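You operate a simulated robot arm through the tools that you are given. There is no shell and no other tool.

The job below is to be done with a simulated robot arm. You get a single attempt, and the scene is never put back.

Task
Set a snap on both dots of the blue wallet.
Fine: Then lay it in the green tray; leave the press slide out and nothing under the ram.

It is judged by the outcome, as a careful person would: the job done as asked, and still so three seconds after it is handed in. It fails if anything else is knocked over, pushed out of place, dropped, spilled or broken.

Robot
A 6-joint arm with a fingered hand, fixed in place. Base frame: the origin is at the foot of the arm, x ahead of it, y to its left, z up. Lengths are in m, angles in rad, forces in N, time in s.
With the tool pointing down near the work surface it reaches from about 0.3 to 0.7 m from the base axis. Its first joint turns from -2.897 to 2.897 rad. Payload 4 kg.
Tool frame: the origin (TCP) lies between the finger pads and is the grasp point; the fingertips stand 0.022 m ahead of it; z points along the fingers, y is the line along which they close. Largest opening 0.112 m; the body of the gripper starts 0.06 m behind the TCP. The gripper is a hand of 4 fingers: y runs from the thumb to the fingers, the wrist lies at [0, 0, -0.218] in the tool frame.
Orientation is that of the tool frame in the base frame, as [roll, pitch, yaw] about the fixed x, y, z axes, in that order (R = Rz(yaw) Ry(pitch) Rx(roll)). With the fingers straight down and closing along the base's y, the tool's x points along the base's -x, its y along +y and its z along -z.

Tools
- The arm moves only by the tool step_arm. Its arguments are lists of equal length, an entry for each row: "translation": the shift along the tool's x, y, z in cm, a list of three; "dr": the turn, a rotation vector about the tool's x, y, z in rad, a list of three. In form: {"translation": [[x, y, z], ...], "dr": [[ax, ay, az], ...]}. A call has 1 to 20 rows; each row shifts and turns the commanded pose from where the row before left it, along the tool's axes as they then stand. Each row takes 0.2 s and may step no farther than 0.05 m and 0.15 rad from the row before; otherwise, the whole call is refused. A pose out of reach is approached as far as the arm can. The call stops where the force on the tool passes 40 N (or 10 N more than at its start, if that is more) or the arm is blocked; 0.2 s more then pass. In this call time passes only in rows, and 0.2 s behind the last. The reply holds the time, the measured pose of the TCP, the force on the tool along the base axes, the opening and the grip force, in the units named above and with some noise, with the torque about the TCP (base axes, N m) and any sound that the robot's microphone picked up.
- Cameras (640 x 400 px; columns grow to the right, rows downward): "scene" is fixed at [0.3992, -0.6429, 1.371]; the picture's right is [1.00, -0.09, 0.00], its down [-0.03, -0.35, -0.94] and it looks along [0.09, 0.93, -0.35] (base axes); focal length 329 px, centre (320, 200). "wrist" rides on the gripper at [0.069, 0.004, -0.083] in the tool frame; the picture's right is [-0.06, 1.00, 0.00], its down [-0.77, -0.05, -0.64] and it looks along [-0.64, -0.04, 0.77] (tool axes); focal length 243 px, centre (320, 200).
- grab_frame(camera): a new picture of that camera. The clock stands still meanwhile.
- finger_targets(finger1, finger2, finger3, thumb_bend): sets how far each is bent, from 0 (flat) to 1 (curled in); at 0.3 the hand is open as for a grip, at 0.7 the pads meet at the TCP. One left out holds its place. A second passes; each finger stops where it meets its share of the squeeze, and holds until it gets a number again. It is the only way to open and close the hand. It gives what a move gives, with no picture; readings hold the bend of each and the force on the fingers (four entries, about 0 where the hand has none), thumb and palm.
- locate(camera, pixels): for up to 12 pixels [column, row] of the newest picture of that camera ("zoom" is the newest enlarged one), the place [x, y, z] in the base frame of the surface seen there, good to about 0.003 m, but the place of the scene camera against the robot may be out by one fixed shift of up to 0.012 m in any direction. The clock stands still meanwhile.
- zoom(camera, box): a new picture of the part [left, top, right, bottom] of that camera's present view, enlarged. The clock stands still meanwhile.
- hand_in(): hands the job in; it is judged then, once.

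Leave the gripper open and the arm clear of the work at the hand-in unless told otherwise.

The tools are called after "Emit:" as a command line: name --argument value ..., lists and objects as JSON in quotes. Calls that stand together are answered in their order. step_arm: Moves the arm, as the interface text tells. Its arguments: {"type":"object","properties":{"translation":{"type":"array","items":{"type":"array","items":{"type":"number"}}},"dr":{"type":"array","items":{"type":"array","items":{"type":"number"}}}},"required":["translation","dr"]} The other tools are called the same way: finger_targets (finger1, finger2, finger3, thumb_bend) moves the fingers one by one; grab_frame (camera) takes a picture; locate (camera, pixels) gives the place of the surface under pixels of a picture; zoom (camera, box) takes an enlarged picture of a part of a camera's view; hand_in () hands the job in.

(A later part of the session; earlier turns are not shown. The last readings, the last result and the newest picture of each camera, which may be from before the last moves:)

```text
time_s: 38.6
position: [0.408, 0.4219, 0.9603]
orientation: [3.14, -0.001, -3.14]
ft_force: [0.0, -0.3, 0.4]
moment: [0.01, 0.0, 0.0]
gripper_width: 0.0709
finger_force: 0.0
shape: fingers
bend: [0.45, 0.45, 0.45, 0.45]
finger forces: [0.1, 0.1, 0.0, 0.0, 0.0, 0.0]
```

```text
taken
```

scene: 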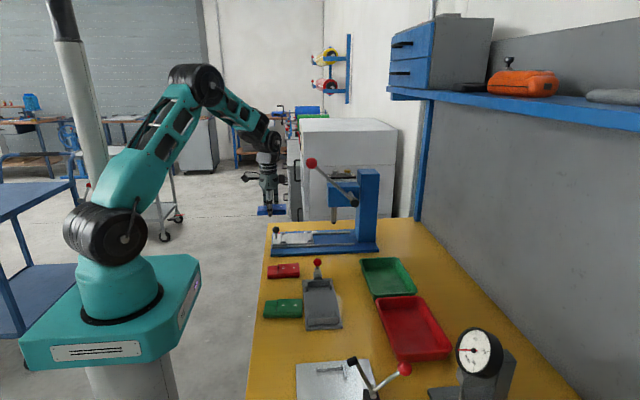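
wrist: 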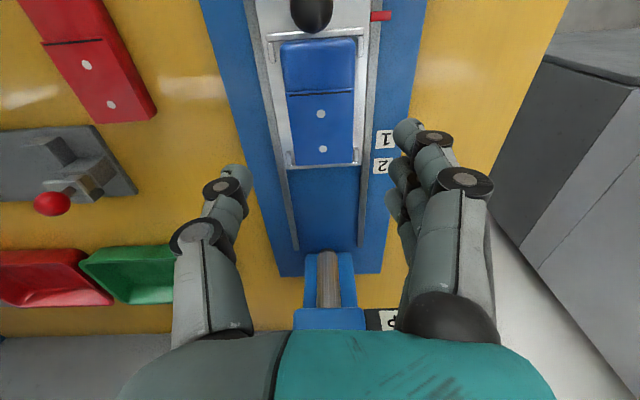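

Wallet at (320,100) in the nest. I descend 9.5 cm, check, then to gripping height.

Emit:
step_arm --translation '[[0, 0, 4.5], [0, 0, 4.0], [0, 0, 1.5], [0, 0, 0.5]]' --dr '[[0, 0, 0], [0, 0, 0], [0, 0, 0], [0, 0, 0]]'

Emit:
grab_frame --camera "wrist"

```text
time_s: 39.6
position: [0.4102, 0.4218, 0.8566]
orientation: [-3.141, 0.0, -3.141]
ft_force: [0.0, -0.5, -0.2]
moment: [0.0, 0.0, -0.01]
gripper_width: 0.0708
finger_force: 0.0
shape: fingers
bend: [0.45, 0.45, 0.45, 0.45]
finger forces: [0.1, 0.1, 0.0, 0.1, 0.0, 0.1]
```

```text
taken
```

wrist: 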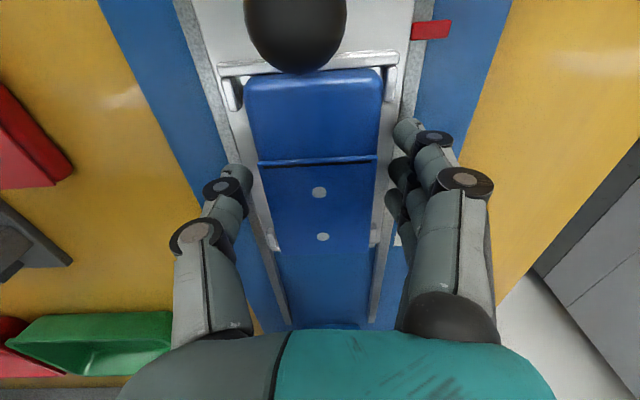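

Good position; I close on the wallet's sides.

Emit:
finger_targets --finger1 0.56 --finger2 0.56 --finger3 0.56 --thumb_bend 0.56

Emit:
grab_frame --camera "wrist"

Emit:
zoom --camera "scene" --box '[265, 205, 345, 260]'

```text
time_s: 40.6
position: [0.409, 0.4211, 0.8551]
orientation: [3.141, -0.001, -3.139]
ft_force: [-0.4, -0.8, 0.0]
moment: [-0.03, 0.0, -0.02]
gripper_width: 0.0547
finger_force: 6.8
shape: fingers
bend: [0.52, 0.52, 0.52, 0.52]
finger forces: [2.1, 2.1, 2.0, 0.1, 6.3, 0.0]
```

```text
taken
```

wrist: 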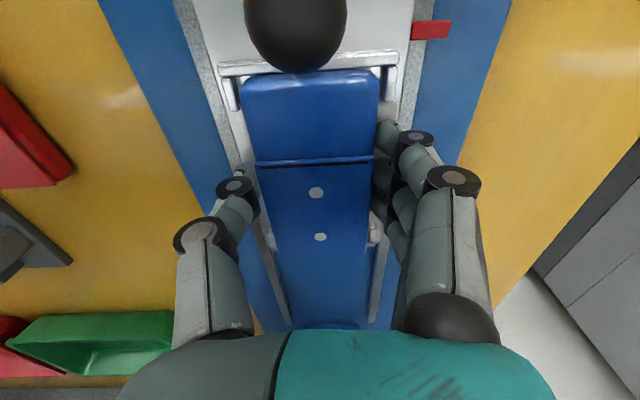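

```text
7.27 times, centred on (305, 232) of scene
```

zoom: 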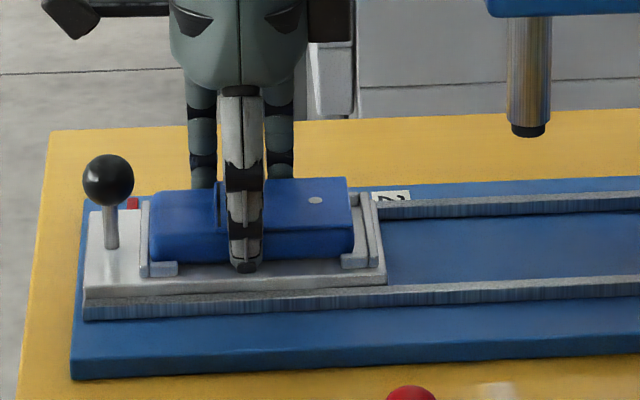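

Gripped. I lift 1.5 mm, shift +x by 3 mm, and lower again.

Emit:
step_arm --translation '[[0, 0, -0.15], [-0.3, 0, 0], [0, 0, 0]]' --dr '[[0, 0, 0], [0, 0, 0], [0, 0, 0]]'

Emit:
zoom --camera "scene" --box '[265, 205, 345, 260]'

```text
time_s: 41.4
position: [0.4114, 0.4217, 0.8571]
orientation: [3.141, -0.001, -3.14]
ft_force: [0.3, -0.5, -0.3]
moment: [0.03, -0.01, 0.01]
gripper_width: 0.0549
finger_force: 6.2
shape: fingers
bend: [0.52, 0.52, 0.52, 0.52]
finger forces: [2.2, 2.0, 2.1, 0.1, 6.1, 0.0]
```

```text
7.27 times, centred on (305, 232) of scene
```

zoom: 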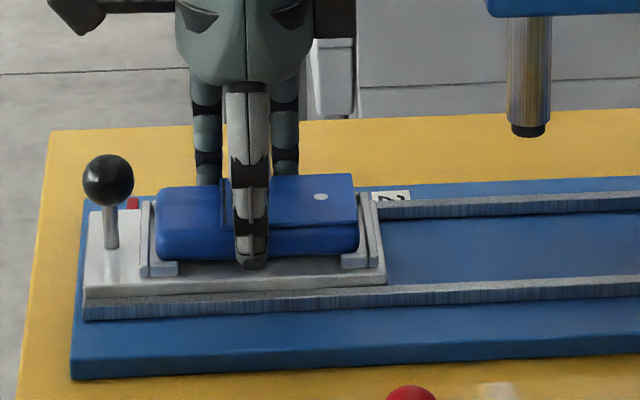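

The dot moved 6 px (≈3 mm) to (321,197). I lower 1.8 mm and release.

Emit:
step_arm --translation '[[0, 0, 0.15], [0, 0, 0.05]]' --dr '[[0, 0, 0], [0, 0, 0]]'

Emit:
finger_targets --finger1 0.45 --finger2 0.45 --finger3 0.45 --thumb_bend 0.45

Emit:
zoom --camera "scene" --box '[265, 205, 345, 260]'

Emit:
grab_frame --camera "wrist"

```text
time_s: 42.0
position: [0.4111, 0.4209, 0.8549]
orientation: [-3.14, 0.0, -3.138]
ft_force: [-0.6, 0.6, -0.2]
moment: [0.02, 0.02, -0.04]
gripper_width: 0.0545
finger_force: 5.9
shape: fingers
bend: [0.52, 0.52, 0.52, 0.52]
finger forces: [2.2, 2.2, 2.1, 0.1, 6.1, 0.0]
```

```text
time_s: 43.0
position: [0.4107, 0.4205, 0.8562]
orientation: [3.141, 0.001, -3.139]
ft_force: [0.6, -0.3, 0.1]
moment: [-0.01, 0.02, 0.03]
gripper_width: 0.0709
finger_force: 0.0
shape: fingers
bend: [0.45, 0.45, 0.45, 0.45]
finger forces: [0.1, 0.0, 0.0, 0.0, 0.1, 0.1]
```

```text
7.27 times, centred on (305, 232) of scene
```

zoom: 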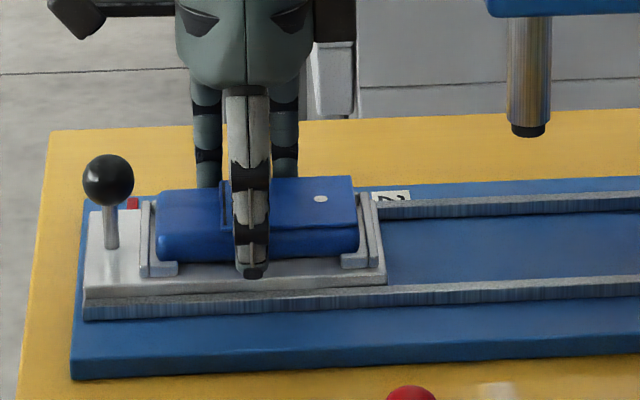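

```text
taken
```

wrist: 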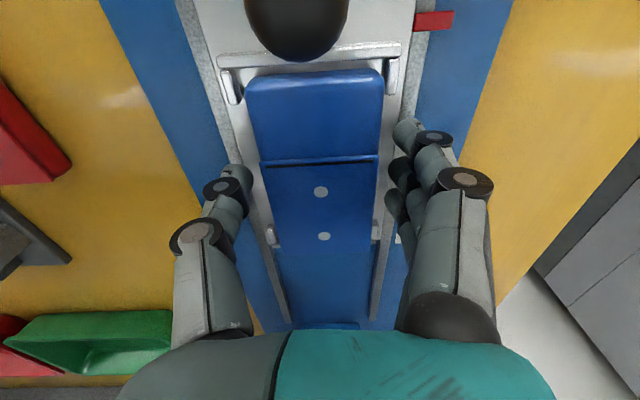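

Wallet released mid-nest with a visible gap to the fence. I rise, go back over the knob, and tilt.

Emit:
step_arm --translation '[[0, 0, -1.0], [0, 0, -3.0], [0, 0, -4.0], [0, 0, -2.5], [3.5, 0.05, 0], [3.45, 0.05, 0], [0, 0, 0], [0, 0, 0], [0, 0, 0]]' --dr '[[0, 0, 0], [0, 0, 0], [0, 0, 0], [0, 0, 0], [0, 0, 0], [0, 0, 0], [0, -0.1, 0], [0, -0.1, 0], [0, -0.1, 0]]'

Emit:
grab_frame --camera "wrist"

Emit:
zoom --camera "scene" --box '[265, 205, 345, 260]'

```text
time_s: 45.0
position: [0.3412, 0.4211, 0.9619]
orientation: [3.141, 0.301, -3.14]
ft_force: [-0.8, 0.0, 0.0]
moment: [0.0, -0.02, 0.02]
gripper_width: 0.0707
finger_force: 0.2
shape: fingers
bend: [0.45, 0.45, 0.45, 0.45]
finger forces: [0.0, 0.0, 0.0, 0.0, 0.0, 0.1]
```

```text
taken
```

wrist: 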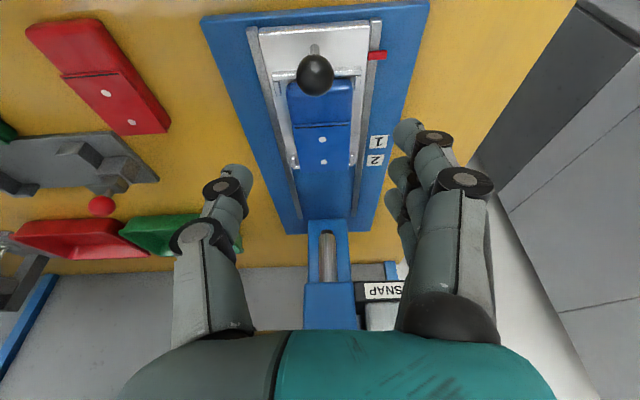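

```text
7.27 times, centred on (305, 232) of scene
```

zoom: 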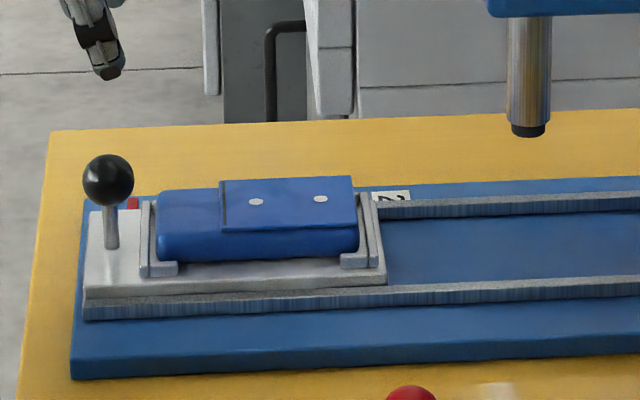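

Wallet sits mid-nest, dots at (256,202) and (320,199). I descend on the knob and grip it.

Emit:
step_arm --translation '[[0.85, 0, 2.85], [0.85, 0, 2.85], [0.85, 0, 2.85]]' --dr '[[0, 0, 0], [0, 0, 0], [0, 0, 0]]'

Emit:
finger_targets --finger1 0.72 --finger2 0.66 --finger3 0.72 --thumb_bend 0.66

Emit:
zoom --camera "scene" --box '[250, 190, 340, 260]'

```text
time_s: 45.8
position: [0.3418, 0.4227, 0.8718]
orientation: [3.141, 0.302, -3.141]
ft_force: [0.6, 0.4, 0.3]
moment: [0.0, 0.02, -0.01]
gripper_width: 0.0709
finger_force: 0.1
shape: fingers
bend: [0.45, 0.45, 0.45, 0.45]
finger forces: [0.1, 0.0, 0.1, 0.0, 0.0, 0.0]
```

```text
time_s: 46.8
position: [0.3416, 0.4222, 0.8717]
orientation: [3.141, 0.297, -3.14]
ft_force: [0.1, -3.3, -3.7]
moment: [-0.01, -0.04, -0.03]
gripper_width: 0.0161
finger_force: 3.8
shape: fingers
bend: [0.71, 0.64, 0.72, 0.64]
finger forces: [0.7, 1.1, 0.1, 0.0, 5.0, 0.0]
```

```text
5.71 times, centred on (295, 225) of scene
```

zoom: 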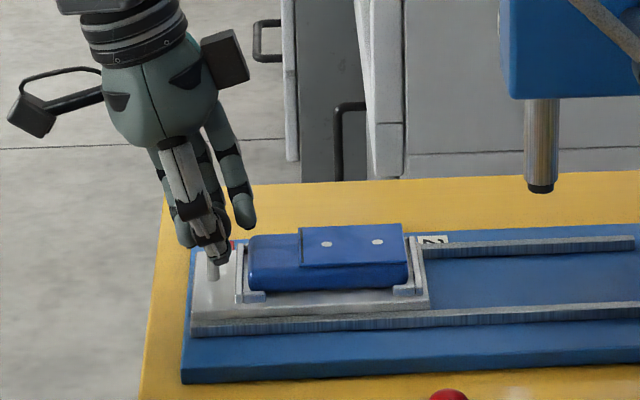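

Gripped. I push the slide +x by 10.2 cm to mark 1.

Emit:
step_arm --translation '[[-1.0, 0, 0.31], [-1.91, 0, 0.591], [-1.91, 0, 0.591], [-1.91, 0, 0.591], [-1.91, 0, 0.591], [-1.1, 0, 0.34]]' --dr '[[0, 0, 0], [0, 0, 0], [0, 0, 0], [0, 0, 0], [0, 0, 0], [0, 0, 0]]'

Emit:
finger_targets --finger1 0.45 --finger2 0.45 --finger3 0.45 --thumb_bend 0.45

Emit:
zoom --camera "scene" --box '[310, 205, 360, 245]'

Emit:
grab_frame --camera "wrist"

```text
time_s: 48.2
position: [0.4454, 0.4213, 0.872]
orientation: [3.141, 0.302, -3.14]
ft_force: [1.5, -1.5, -4.2]
moment: [0.0, -0.01, 0.03]
gripper_width: 0.0162
finger_force: 3.2
shape: fingers
bend: [0.71, 0.64, 0.72, 0.64]
finger forces: [1.2, 1.6, 0.0, 0.0, 4.3, 0.0]
```

```text
time_s: 49.2
position: [0.4433, 0.4223, 0.8736]
orientation: [3.14, 0.302, -3.14]
ft_force: [-0.2, 0.0, 0.2]
moment: [0.01, -0.01, -0.03]
gripper_width: 0.0708
finger_force: 0.1
shape: fingers
bend: [0.45, 0.45, 0.45, 0.45]
finger forces: [0.0, 0.0, 0.1, 0.0, 0.0, 0.1]
```

```text
10.00 times, centred on (335, 225) of scene
```

zoom: 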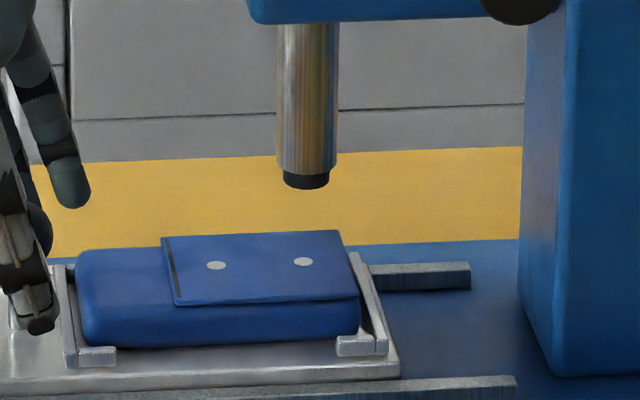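

```text
taken
```

wrist: 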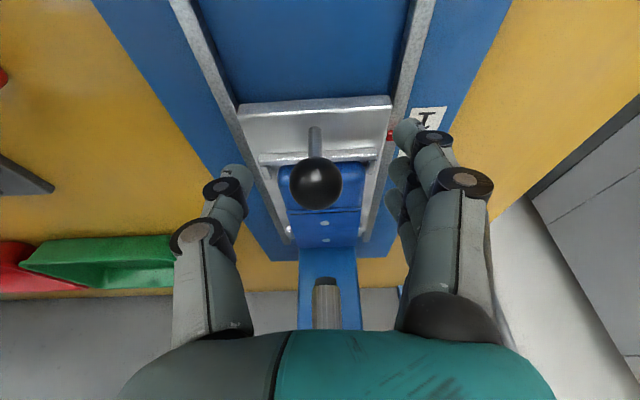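

The outer dot (303,262) is now within 1 mm of the ram axis at the mark-1 detent. I rise vertically and move to view the magazine front closely from TCP ≈(0.41, 0.48, 1.05).

Emit:
step_arm --translation '[[-0.89, 0, -2.87], [-0.89, 0, -2.87], [-0.05, 1.43, -2.97], [-0.05, 1.43, -2.97], [-0.05, 1.43, -2.97], [-0.05, 1.43, -2.97]]' --dr '[[0, 0, 0], [0, 0, 0], [0, 0, 0], [0, 0, 0], [0, 0, 0], [0, 0, 0]]'

Emit:
grab_frame --camera "wrist"

Emit:
zoom --camera "scene" --box '[250, 140, 390, 260]'

```text
time_s: 50.6
position: [0.4121, 0.4798, 1.049]
orientation: [3.14, 0.297, -3.138]
ft_force: [0.0, 0.3, -0.3]
moment: [0.02, -0.01, 0.0]
gripper_width: 0.0709
finger_force: 0.0
shape: fingers
bend: [0.45, 0.45, 0.45, 0.45]
finger forces: [0.0, 0.0, 0.0, 0.0, 0.0, 0.1]
```

```text
taken
```

wrist: 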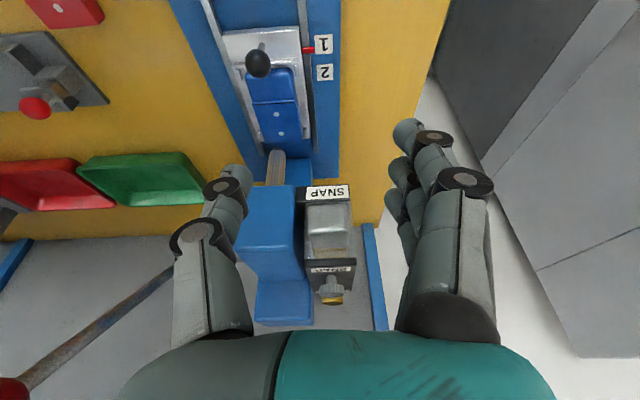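

```text
3.33 times, centred on (320, 200) of scene
```

zoom: 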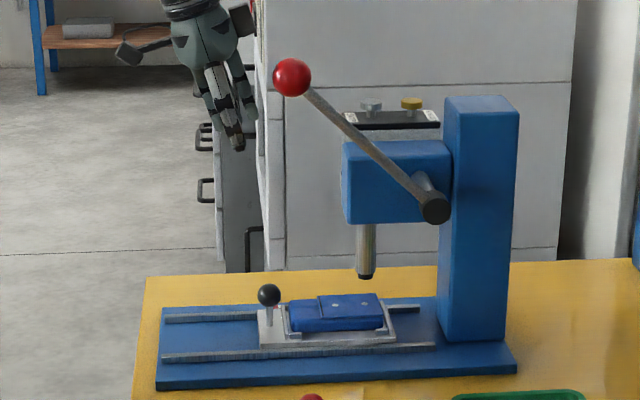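

I zoom on the magazine (wrist ~330,240).

Emit:
zoom --camera "wrist" --box '[285, 175, 375, 310]'

Emit:
zoom --camera "wrist" --box '[295, 180, 365, 235]'

Emit:
zoom --camera "wrist" --box '[230, 60, 330, 190]'

```text
2.96 times, centred on (330, 242) of wrist
```

zoom: 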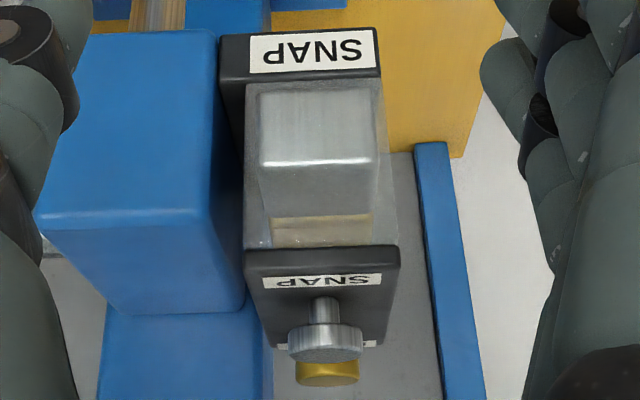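

```text
7.27 times, centred on (330, 208) of wrist
```

zoom: 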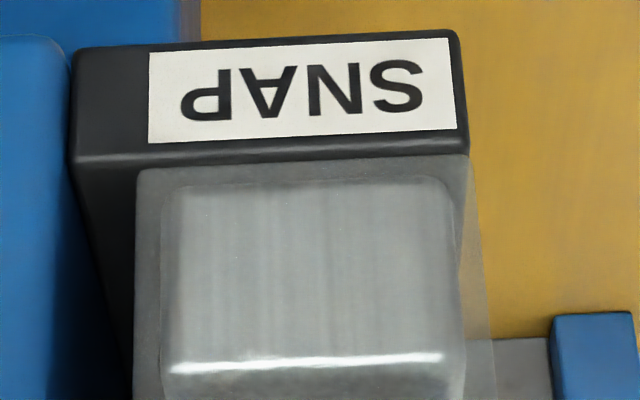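

```text
3.08 times, centred on (280, 125) of wrist
```

zoom: 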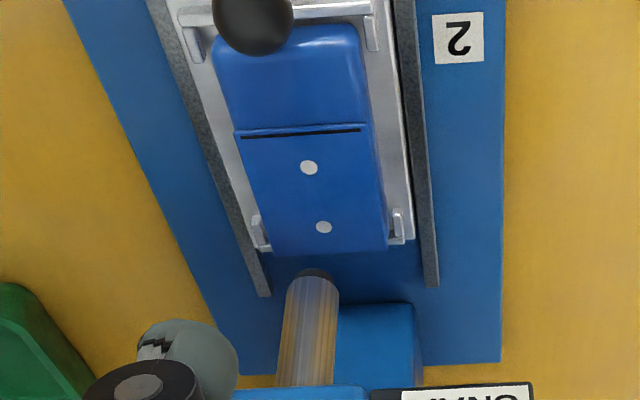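

The clear hopper shows a silver stack (SNAP, front) and a gold one behind (EYELET), each under its own plunger knob; the ram tip is bare black. So the SNAP plunger needs a press to feed a snap. I rise 10 cm, tilt a bit more for reach, and shape the hand: only finger 2 extended, 1 and 3 curled.

Emit:
step_arm --translation '[[-0.985, 0, -3.18], [-0.985, 0, -3.18], [-0.985, 0, -3.18], [0, 0, 0]]' --dr '[[0, 0, 0], [0, 0, 0], [0, 0, 0], [0, -0.15, 0]]'

Emit:
finger_targets --finger1 0.95 --finger2 0.45 --finger3 0.95 --thumb_bend 0.45

Emit:
grab_frame --camera "wrist"

Emit:
zoom --camera "scene" --box '[250, 90, 390, 210]'

```text
time_s: 51.6
position: [0.4126, 0.4864, 1.139]
orientation: [-3.139, 0.446, 3.142]
ft_force: [0.1, -0.3, 0.7]
moment: [0.02, 0.01, -0.06]
gripper_width: 0.0709
finger_force: 0.0
shape: fingers
bend: [0.45, 0.45, 0.45, 0.45]
finger forces: [0.0, 0.0, 0.0, 0.0, 0.0, 0.1]
out of reach, approached as far as the arm can: row 3, 4
```

```text
time_s: 52.6
position: [0.4126, 0.4856, 1.1386]
orientation: [-3.139, 0.448, -3.14]
ft_force: [-0.3, -0.6, 0.2]
moment: [0.03, -0.01, 0.0]
gripper_width: 0.0345
finger_force: 0.0
shape: fingers
bend: [0.95, 0.45, 0.95, 0.45]
finger forces: [0.0, 0.0, 0.0, 0.0, 0.0, 0.0]
```

```text
taken
```

wrist: 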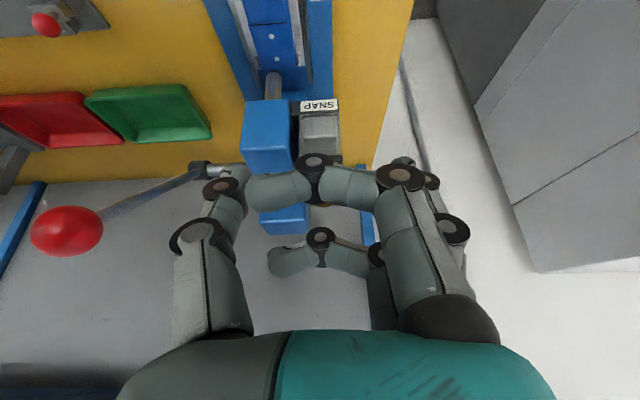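

```text
3.33 times, centred on (320, 150) of scene
```

zoom: 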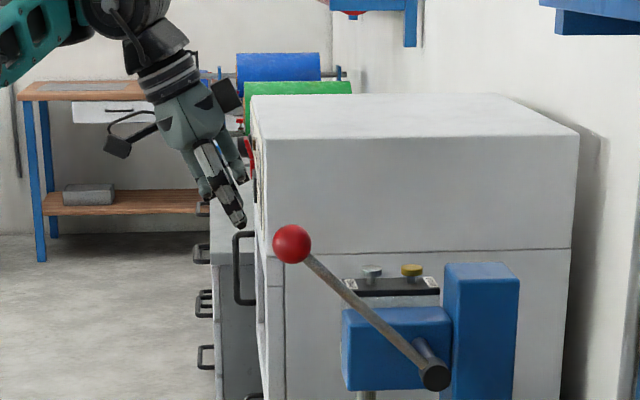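

The reply says the tilted pose at that height was at the arm's limit. Finger 2 remains extended as planned. I'll remove the tilt and see whether an upright approach over the magazine is reachable, moving up-right gradually.

Emit:
step_arm --translation '[[0, 0, 0], [0, 0, 0], [0, 0, 0]]' --dr '[[0, 0.15, 0], [0, 0.15, 0], [0, 0.15, 0]]'

Emit:
step_arm --translation '[[-3.0, -1.0, 0], [-3.0, -1.0, 0]]' --dr '[[0, 0, 0], [0, 0, 0]]'

Emit:
grab_frame --camera "wrist"

Emit:
zoom --camera "scene" --box '[250, 90, 390, 210]'

```text
time_s: 53.4
position: [0.3741, 0.4921, 1.1238]
orientation: [-3.141, 0.0, -3.14]
ft_force: [0.4, -1.0, 1.1]
moment: [-0.01, -0.03, -0.01]
gripper_width: 0.0346
finger_force: 0.1
shape: fingers
bend: [0.95, 0.45, 0.95, 0.45]
finger forces: [0.0, 0.0, 0.1, 0.1, 0.0, 0.1]
out of reach, approached as far as the arm can: row 1, 2
```

```text
time_s: 54.0
position: [0.4354, 0.4725, 1.1248]
orientation: [3.14, 0.001, -3.139]
ft_force: [-0.2, 0.5, -0.3]
moment: [0.0, -0.03, 0.02]
gripper_width: 0.0345
finger_force: 0.0
shape: fingers
bend: [0.95, 0.45, 0.95, 0.45]
finger forces: [0.0, 0.0, 0.1, 0.0, 0.1, 0.1]
```

```text
taken
```

wrist: 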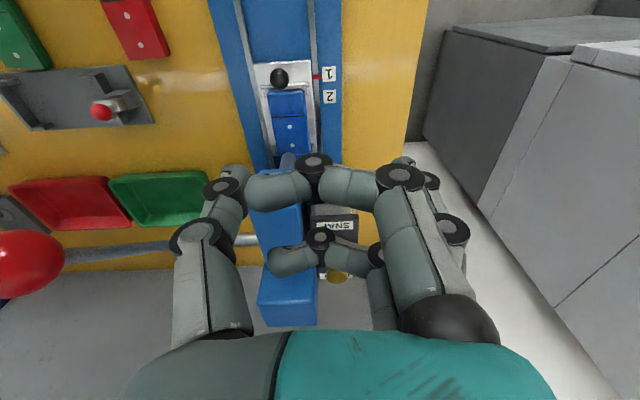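

```text
3.33 times, centred on (320, 150) of scene
```

zoom: 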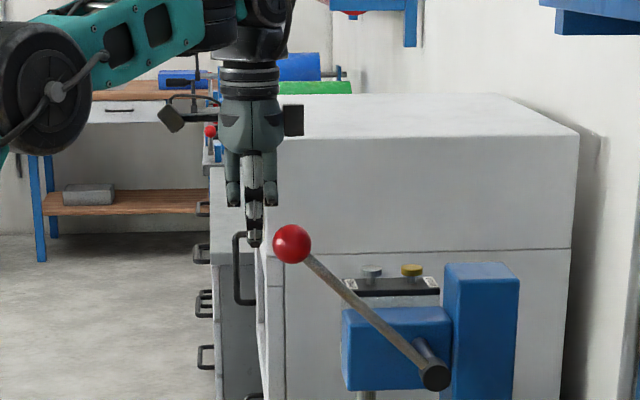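

Upright works here. Curled fingers 1 and 3 sit ~4 cm higher than finger 2 and the thumb. I move toward the SNAP plunger in two steps (x≈0.52 first), at z≈1.125, well above the knob top (1.061).

Emit:
step_arm --translation '[[-4.2, -1.0, 0], [-4.2, -1.0, 0]]' --dr '[[0, 0, 0], [0, 0, 0]]'

Emit:
grab_frame --camera "wrist"

Emit:
zoom --camera "scene" --box '[250, 90, 390, 210]'

```text
time_s: 54.6
position: [0.484, 0.4422, 1.1158]
orientation: [3.141, 0.001, -3.141]
ft_force: [0.4, 0.3, 0.1]
moment: [0.0, 0.0, 0.05]
gripper_width: 0.0346
finger_force: 0.1
shape: fingers
bend: [0.95, 0.45, 0.95, 0.45]
finger forces: [0.0, 0.0, 0.0, 0.1, 0.0, 0.1]
out of reach, approached as far as the arm can: row 1, 2
```

```text
taken
```

wrist: 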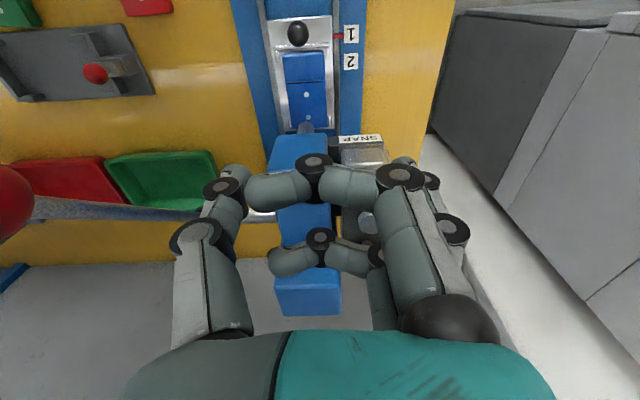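

```text
3.33 times, centred on (320, 150) of scene
```

zoom: 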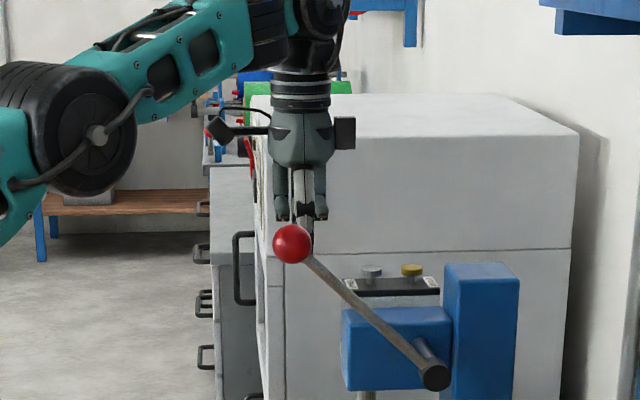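

The upright reach ends near x≈0.484, so I'll instead turn the hand so it faces radially outward (yaw +0.75) and tilt it, using the thumb as the poker with all three fingers curled; that keeps the hand away from the lever and column. First retreat and rotate.

Emit:
step_arm --translation '[[4.2, 1.4, -0.7], [4.2, 1.4, -0.7], [0, 0, 0], [0, 0, 0], [0, 0, 0], [0, 0, 0], [0, 0, 0]]' --dr '[[0, 0, 0], [0, 0, 0], [0, 0, -0.15], [0, 0, -0.15], [0, 0, -0.15], [0, 0, -0.15], [0, 0, -0.15]]'

Emit:
finger_targets --finger1 0.95 --finger2 0.95 --finger3 0.95 --thumb_bend 0.45

Emit:
step_arm --translation '[[0, 0, 0], [0, 0, 0], [0, 0, 0], [0, 0, 0]]' --dr '[[0, -0.125, 0], [0, -0.125, 0], [0, -0.125, 0], [0, -0.125, 0]]'

Emit:
grab_frame --camera "wrist"

Emit:
zoom --camera "scene" --box '[250, 90, 390, 210]'

```text
time_s: 56.2
position: [0.4016, 0.4704, 1.1294]
orientation: [3.141, -0.001, -2.387]
ft_force: [0.2, 0.5, -0.6]
moment: [0.02, -0.04, 0.01]
gripper_width: 0.0349
finger_force: 0.1
shape: fingers
bend: [0.95, 0.45, 0.95, 0.45]
finger forces: [0.1, 0.0, 0.0, 0.0, 0.0, 0.0]
```

```text
time_s: 57.2
position: [0.4004, 0.4708, 1.1274]
orientation: [3.142, 0.0, -2.391]
ft_force: [0.0, -0.8, 0.2]
moment: [0.0, 0.02, 0.04]
gripper_width: 0.0345
finger_force: 0.0
shape: fingers
bend: [0.95, 0.95, 0.95, 0.45]
finger forces: [0.1, 0.1, 0.0, 0.0, 0.1, 0.1]
```

```text
time_s: 58.2
position: [0.3997, 0.4712, 1.127]
orientation: [-3.14, 0.501, -2.391]
ft_force: [-0.1, 0.1, 0.4]
moment: [0.01, -0.02, -0.01]
gripper_width: 0.0346
finger_force: 0.2
shape: fingers
bend: [0.95, 0.95, 0.95, 0.45]
finger forces: [0.1, 0.0, 0.0, 0.0, 0.0, 0.0]
```

```text
taken
```

wrist: 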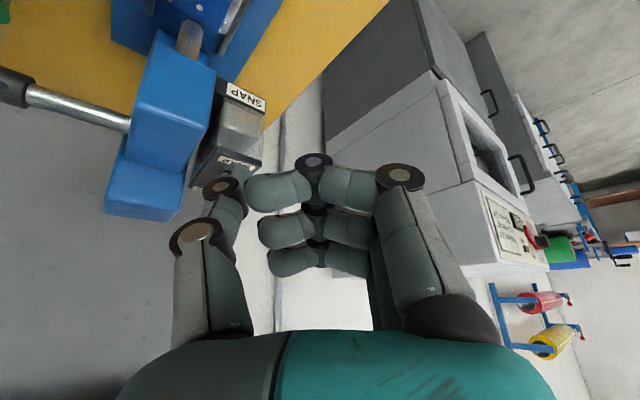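

```text
3.33 times, centred on (320, 150) of scene
```

zoom: 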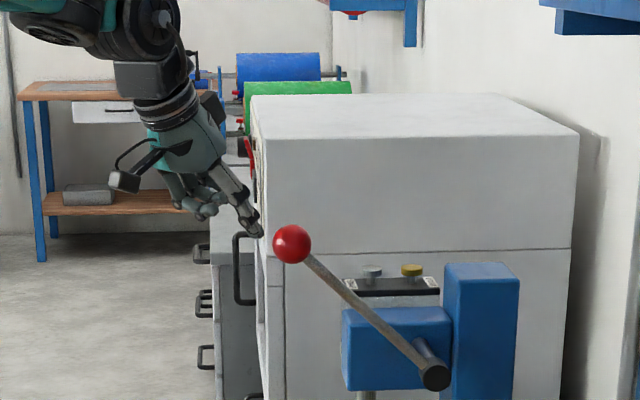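

The hand is tilted, thumb extended as poker. I move the thumb tip to hover ~3 cm above the SNAP plunger (0.562, 0.485, 1.061).

Emit:
step_arm --translation '[[-2.38, -1.49, 1.64], [-2.38, -1.49, 1.64], [-2.38, -1.49, 1.64], [-2.38, -1.49, 1.64]]' --dr '[[0, 0, 0], [0, 0, 0], [0, 0, 0], [0, 0, 0]]'

Emit:
grab_frame --camera "wrist"

Emit:
zoom --camera "scene" --box '[290, 120, 390, 200]'

```text
time_s: 59.2
position: [0.5249, 0.5055, 1.1173]
orientation: [3.14, 0.501, -2.39]
ft_force: [0.0, -0.1, 0.0]
moment: [0.0, 0.03, -0.02]
gripper_width: 0.0347
finger_force: 0.1
shape: fingers
bend: [0.95, 0.95, 0.95, 0.45]
finger forces: [0.0, 0.1, 0.1, 0.0, 0.0, 0.1]
```

```text
taken
```

wrist: 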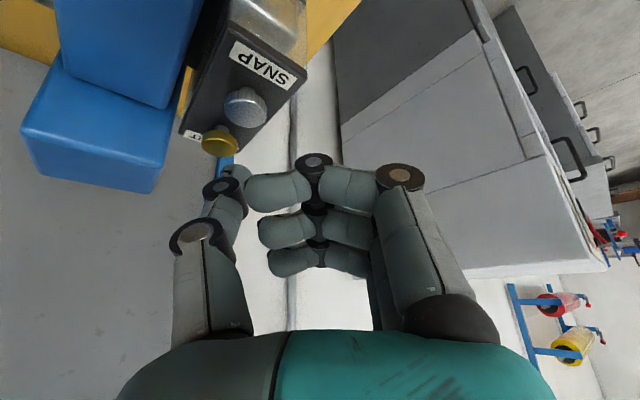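

```text
5.00 times, centred on (340, 160) of scene
```

zoom: 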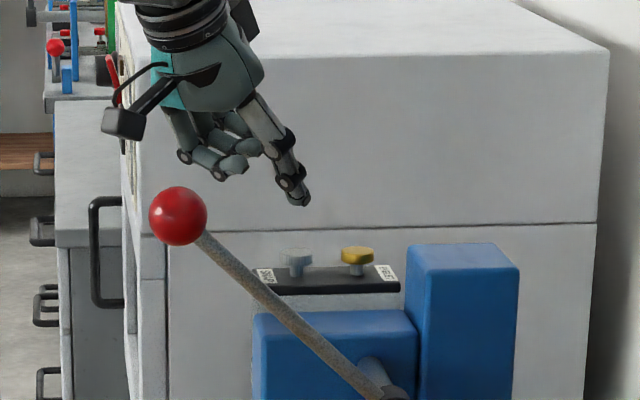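

Reached. I locate the thumb tip (303,200), the silver cap (297,252), and from the wrist the silver cap (246,105).

Emit:
locate --camera "zoom" --pixels '[[303, 202], [298, 196], [290, 183], [297, 252], [357, 252], [297, 247], [330, 280]]'

Emit:
locate --camera "wrist" --pixels '[[245, 105], [245, 95], [245, 115], [222, 138], [265, 110], [232, 100], [256, 100], [235, 178]]'

```text
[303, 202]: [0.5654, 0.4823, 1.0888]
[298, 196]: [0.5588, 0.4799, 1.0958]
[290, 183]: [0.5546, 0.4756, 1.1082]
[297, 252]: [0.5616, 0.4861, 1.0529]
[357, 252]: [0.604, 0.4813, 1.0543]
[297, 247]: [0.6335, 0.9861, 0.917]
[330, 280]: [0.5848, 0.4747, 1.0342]
```

```text
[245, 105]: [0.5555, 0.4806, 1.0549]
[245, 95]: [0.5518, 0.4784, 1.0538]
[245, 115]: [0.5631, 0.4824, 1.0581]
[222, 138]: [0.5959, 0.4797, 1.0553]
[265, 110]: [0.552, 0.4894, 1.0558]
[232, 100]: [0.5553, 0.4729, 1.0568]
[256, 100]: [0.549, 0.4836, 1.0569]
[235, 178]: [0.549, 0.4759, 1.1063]
```

I zoom the wrist view on the silver cap to pin its centre.

Emit:
zoom --camera "wrist" --box '[190, 40, 310, 170]'

```text
3.08 times, centred on (250, 105) of wrist
```

zoom: 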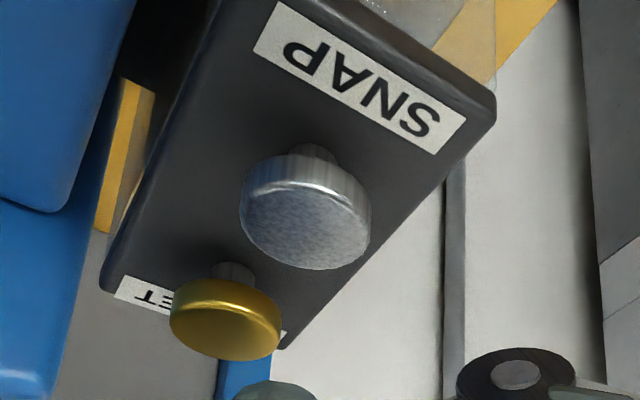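

The cap's top face is centred near (306,225) in this zoom; gold at (225,330). I locate several points on the caps.

Emit:
locate --camera "zoom" --pixels '[[306, 225], [270, 215], [345, 235], [300, 200], [310, 250], [290, 230], [320, 220], [225, 330], [200, 325], [250, 335]]'

```text
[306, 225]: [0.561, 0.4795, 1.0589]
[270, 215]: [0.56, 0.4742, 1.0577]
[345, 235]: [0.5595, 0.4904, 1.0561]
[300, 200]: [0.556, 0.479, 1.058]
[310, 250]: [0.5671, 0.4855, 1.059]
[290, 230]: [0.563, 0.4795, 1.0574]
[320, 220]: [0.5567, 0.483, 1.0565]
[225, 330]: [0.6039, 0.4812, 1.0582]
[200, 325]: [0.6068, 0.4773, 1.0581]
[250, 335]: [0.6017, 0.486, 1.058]
```

The SNAP cap centre is about (0.561, 0.482, 1.058); the thumb tip is a few mm further +x. I lower 3 cm with a small correction to stand just above the cap.

Emit:
step_arm --translation '[[0.85, 0.07, 1.25], [0.84, 0.06, 1.25]]' --dr '[[0, 0, 0], [0, 0, 0]]'

Emit:
zoom --camera "scene" --box '[310, 140, 380, 195]'

Emit:
zoom --camera "wrist" --box '[170, 60, 310, 220]'

```text
time_s: 59.8
position: [0.5216, 0.5037, 1.086]
orientation: [-3.141, 0.502, -2.39]
ft_force: [0.1, 0.2, -0.5]
moment: [0.01, 0.02, 0.0]
gripper_width: 0.0348
finger_force: 0.0
shape: fingers
bend: [0.95, 0.95, 0.95, 0.45]
finger forces: [0.0, 0.1, 0.0, 0.0, 0.0, 0.0]
```

```text
7.27 times, centred on (345, 168) of scene
```

zoom: 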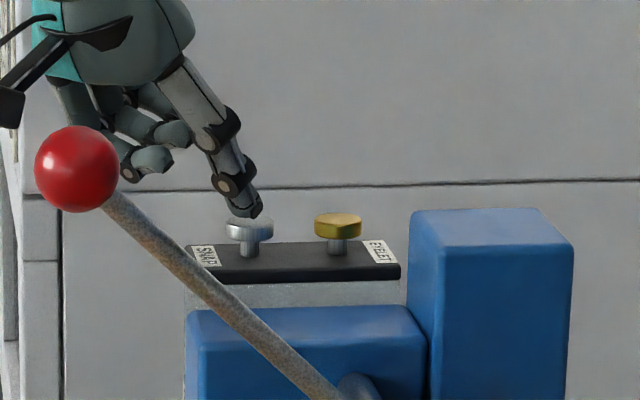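

```text
2.50 times, centred on (240, 140) of wrist
```

zoom: 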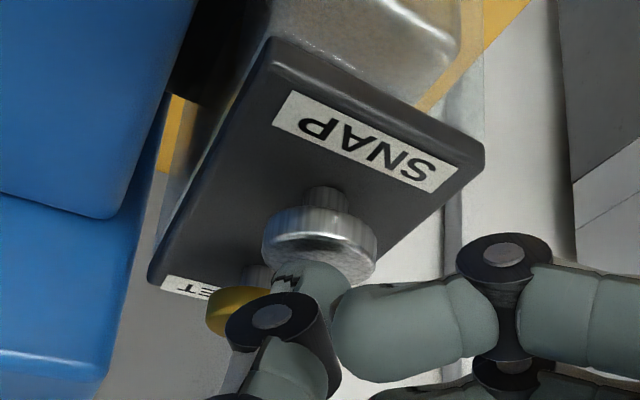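

The thumb tip stands over the silver cap (249,225). I press down in small steps.

Emit:
step_arm --translation '[[0.144, 0, 0.263], [0.144, 0, 0.263]]' --dr '[[0, 0, 0], [0, 0, 0]]'

Emit:
zoom --camera "scene" --box '[310, 140, 380, 195]'

```text
time_s: 60.4
position: [0.5221, 0.5054, 1.0805]
orientation: [-3.14, 0.502, -2.389]
ft_force: [-1.2, 0.2, 1.1]
moment: [0.0, -0.04, 0.02]
gripper_width: 0.0347
finger_force: 0.4
shape: fingers
bend: [0.95, 0.95, 0.95, 0.45]
finger forces: [0.0, 0.0, 0.0, 0.0, 1.5, 0.0]
```

```text
7.27 times, centred on (345, 168) of scene
```

zoom: 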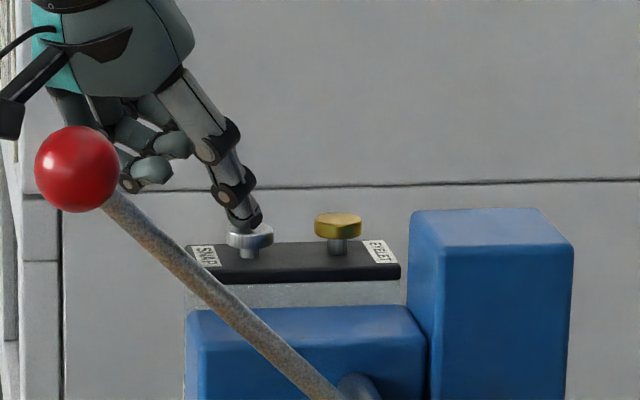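

Contact (thumb 1.5 N) and the cap has begun to sink. I keep pressing in 3 mm steps.

Emit:
step_arm --translation '[[0.144, 0, 0.263], [0.144, 0, 0.263]]' --dr '[[0, 0, 0], [0, 0, 0]]'

Emit:
zoom --camera "scene" --box '[310, 140, 380, 195]'

```text
time_s: 61.0
position: [0.5228, 0.5048, 1.0739]
orientation: [3.141, 0.502, -2.391]
ft_force: [-2.4, 0.3, 7.2]
moment: [-0.16, -0.26, -0.02]
gripper_width: 0.0347
finger_force: 3.2
shape: fingers
bend: [0.95, 0.95, 0.95, 0.45]
finger forces: [0.0, 0.0, 0.0, 0.1, 6.7, 0.1]
heard: click
```

```text
7.27 times, centred on (345, 168) of scene
```

zoom: 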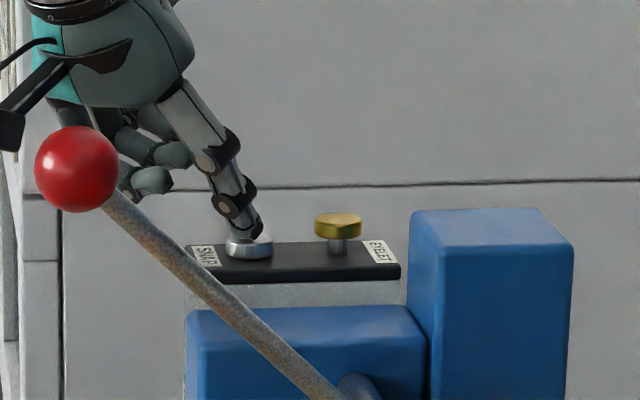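

A click was heard; the plunger is down. I lift off vertically 4 cm and check whether the plunger returns and what the ram tip shows.

Emit:
step_arm --translation '[[-0.48, 0, -0.88], [-0.96, 0, -1.76], [-0.96, 0, -1.76]]' --dr '[[0, 0, 0], [0, 0, 0], [0, 0, 0]]'

Emit:
zoom --camera "scene" --box '[300, 150, 380, 245]'

Emit:
zoom --camera "scene" --box '[310, 205, 360, 245]'

```text
time_s: 61.8
position: [0.5243, 0.5036, 1.1224]
orientation: [3.141, 0.499, -2.391]
ft_force: [-0.7, -0.5, -0.7]
moment: [0.01, 0.02, 0.02]
gripper_width: 0.0347
finger_force: 0.2
shape: fingers
bend: [0.95, 0.95, 0.95, 0.45]
finger forces: [0.0, 0.1, 0.1, 0.0, 0.1, 0.0]
```

```text
4.21 times, centred on (340, 198) of scene
```

zoom: 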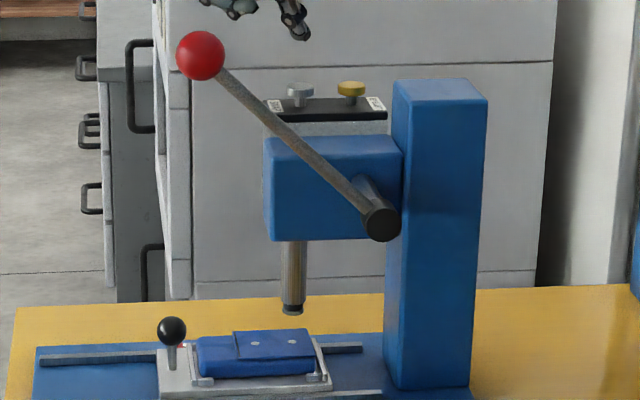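

```text
10.00 times, centred on (335, 225) of scene
```

zoom: 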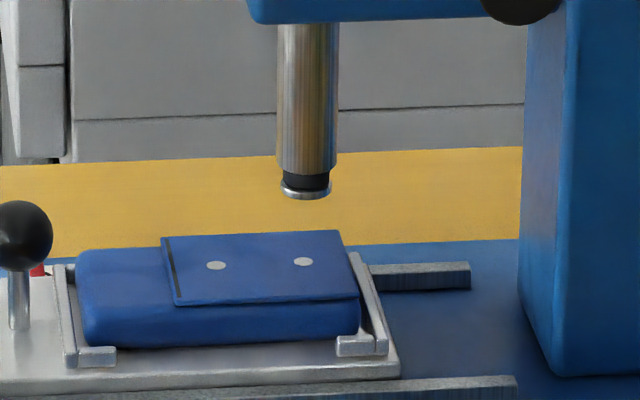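

A silver snap now sits on the ram tip, so the SNAP press is needed once per stroke. Next is the lever: ball centre ≈(0.467, 0.308, 1.127), r≈17 mm, pivot ≈(0.597, ·, 1.0). I retreat, undo tilt and yaw, and rise.

Emit:
step_arm --translation '[[2.38, 1.49, -1.64], [2.38, 1.49, -1.64], [2.38, 1.49, -1.64], [2.38, 1.49, -1.64], [0, 0, 0], [0, 0, 0], [0, 0, 0], [0, 0, 0], [0, 0, 0], [0, 0, 0], [0, 0, 0], [0, 0, 0], [0, 0, 0], [0, 0, -3.0], [0, 0, -3.0], [0, 0, -3.0]]' --dr '[[0, 0, 0], [0, 0, 0], [0, 0, 0], [0, 0, 0], [0, 0.125, 0], [0, 0.125, 0], [0, 0.125, 0], [0, 0.125, 0], [0, 0, 0.15], [0, 0, 0.15], [0, 0, 0.15], [0, 0, 0.15], [0, 0, 0.15], [0, 0, 0], [0, 0, 0], [0, 0, 0]]'

Emit:
finger_targets --finger1 0.38 --finger2 0.38 --finger3 0.38 --thumb_bend 0.38

Emit:
grab_frame --camera "wrist"

Emit:
grab_frame --camera "scene"

```text
time_s: 65.2
position: [0.3893, 0.4603, 1.2193]
orientation: [-3.141, -0.003, -3.139]
ft_force: [0.0, 0.3, 1.1]
moment: [0.0, -0.01, 0.01]
gripper_width: 0.0346
finger_force: 0.0
shape: fingers
bend: [0.95, 0.95, 0.95, 0.45]
finger forces: [0.0, 0.1, 0.1, 0.1, 0.0, 0.0]
out of reach, approached as far as the arm can: row 16
```

```text
time_s: 66.2
position: [0.3889, 0.4609, 1.2192]
orientation: [3.142, 0.0, -3.139]
ft_force: [0.9, -0.4, -1.0]
moment: [-0.03, -0.02, -0.01]
gripper_width: 0.0903
finger_force: 0.0
shape: fingers
bend: [0.38, 0.38, 0.38, 0.38]
finger forces: [0.0, 0.0, 0.0, 0.0, 0.0, 0.0]
```

```text
taken
```

wrist: 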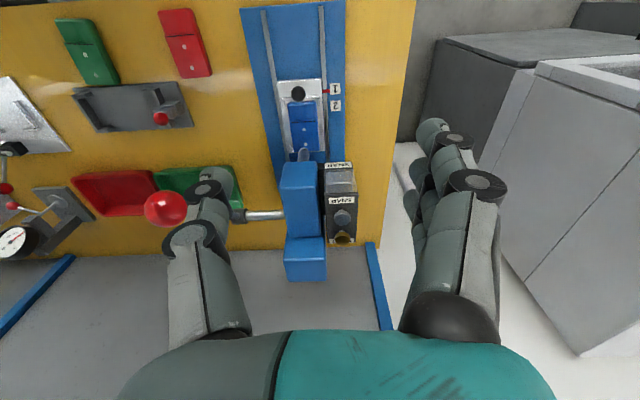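

```text
taken
```

scene: 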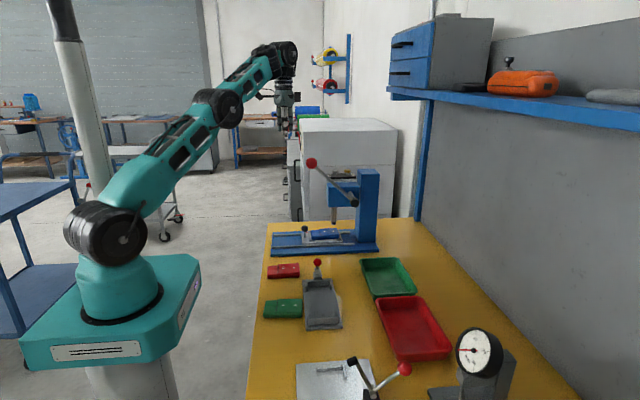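

I move over toward the lever ball at z≈1.215 (fingertips ≈1.185, ball top ≈1.144) and look.

Emit:
step_arm --translation '[[-0.8, -3.8, 0], [-0.8, -3.8, 0], [-0.8, -3.8, 0], [-0.8, -3.8, 0]]' --dr '[[0, 0, 0], [0, 0, 0], [0, 0, 0], [0, 0, 0]]'

Emit:
grab_frame --camera "wrist"

Emit:
zoom --camera "scene" --box '[260, 90, 390, 220]'

```text
time_s: 67.2
position: [0.4207, 0.3077, 1.2184]
orientation: [3.141, 0.0, -3.137]
ft_force: [0.3, 0.7, -0.3]
moment: [0.0, -0.01, 0.01]
gripper_width: 0.0907
finger_force: 0.1
shape: fingers
bend: [0.38, 0.38, 0.38, 0.38]
finger forces: [0.0, 0.1, 0.0, 0.0, 0.1, 0.0]
```

```text
taken
```

wrist: 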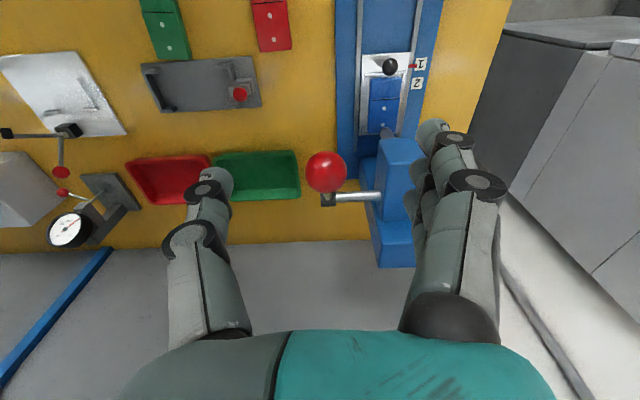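

```text
3.08 times, centred on (325, 155) of scene
```

zoom: 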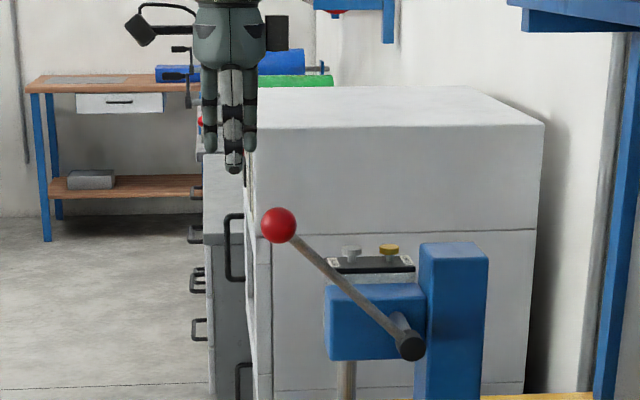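

The ball is at wrist (326,172). I locate points on it.

Emit:
locate --camera "wrist" --pixels '[[326, 172], [326, 158], [326, 186], [314, 172], [338, 172], [340, 197], [370, 195]]'

Emit:
zoom --camera "wrist" --box '[280, 130, 400, 230]'

```text
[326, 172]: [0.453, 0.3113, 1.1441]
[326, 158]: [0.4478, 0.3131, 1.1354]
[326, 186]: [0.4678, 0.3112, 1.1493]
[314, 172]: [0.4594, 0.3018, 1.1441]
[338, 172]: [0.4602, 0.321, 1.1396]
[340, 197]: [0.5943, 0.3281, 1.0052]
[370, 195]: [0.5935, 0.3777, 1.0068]
```

```text
4.00 times, centred on (340, 180) of wrist
```

zoom: 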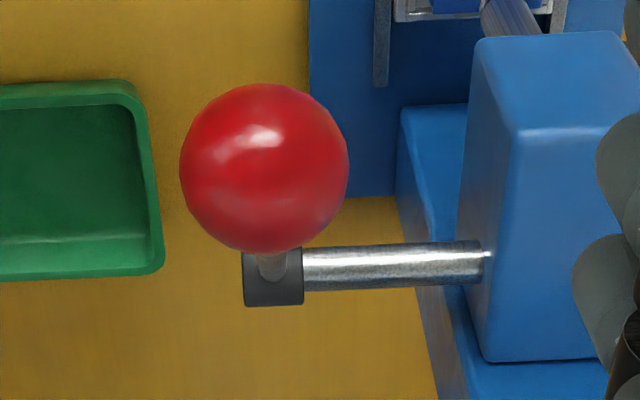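

Ball centre ≈(0.463, 0.311, 1.130). I move above it and descend so the TCP is at the ball.

Emit:
step_arm --translation '[[-4.2, 0.33, 0], [0, 0, 3.0], [0, 0, 3.0], [0, 0, 2.8]]' --dr '[[0, 0, 0], [0, 0, 0], [0, 0, 0], [0, 0, 0]]'

Emit:
grab_frame --camera "wrist"

Emit:
zoom --camera "scene" --box '[260, 90, 390, 220]'

```text
time_s: 68.2
position: [0.4629, 0.313, 1.1298]
orientation: [3.141, -0.001, -3.136]
ft_force: [0.4, 0.5, -0.5]
moment: [-0.02, -0.02, -0.04]
gripper_width: 0.0907
finger_force: 0.1
shape: fingers
bend: [0.38, 0.38, 0.38, 0.38]
finger forces: [0.0, 0.1, 0.0, 0.0, 0.0, 0.1]
```

```text
taken
```

wrist: 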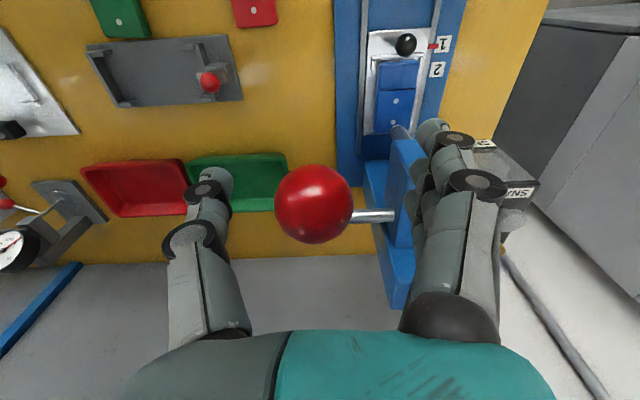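

```text
3.08 times, centred on (325, 155) of scene
```

zoom: 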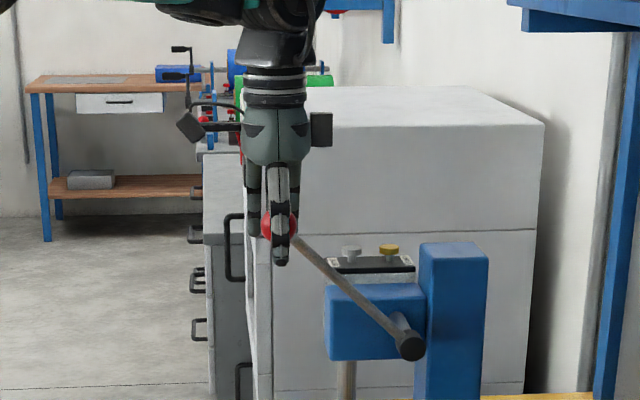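

The hand straddles the ball. I close thumb and finger 2 onto it, keeping fingers 1 and 3 slightly wider so they clear the rod.

Emit:
finger_targets --finger1 0.56 --finger2 0.68 --finger3 0.56 --thumb_bend 0.68

Emit:
grab_frame --camera "wrist"

```text
time_s: 69.2
position: [0.4628, 0.3129, 1.1293]
orientation: [-3.141, -0.002, -3.14]
ft_force: [-1.3, -9.7, -8.2]
moment: [0.11, -0.03, 0.0]
gripper_width: 0.036
finger_force: 6.4
shape: fingers
bend: [0.56, 0.65, 0.56, 0.64]
finger forces: [0.0, 1.8, 0.0, 0.1, 11.4, 0.0]
```

```text
taken
```

wrist: 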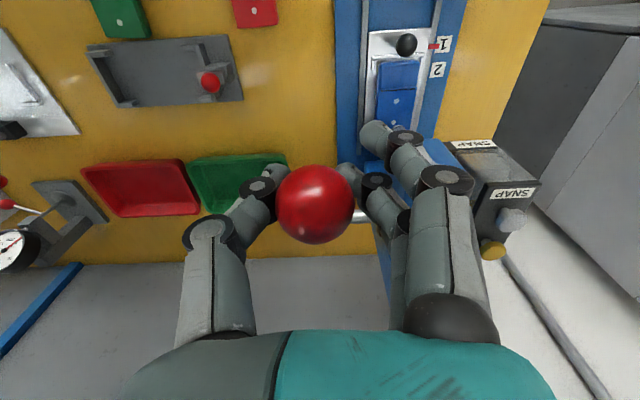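

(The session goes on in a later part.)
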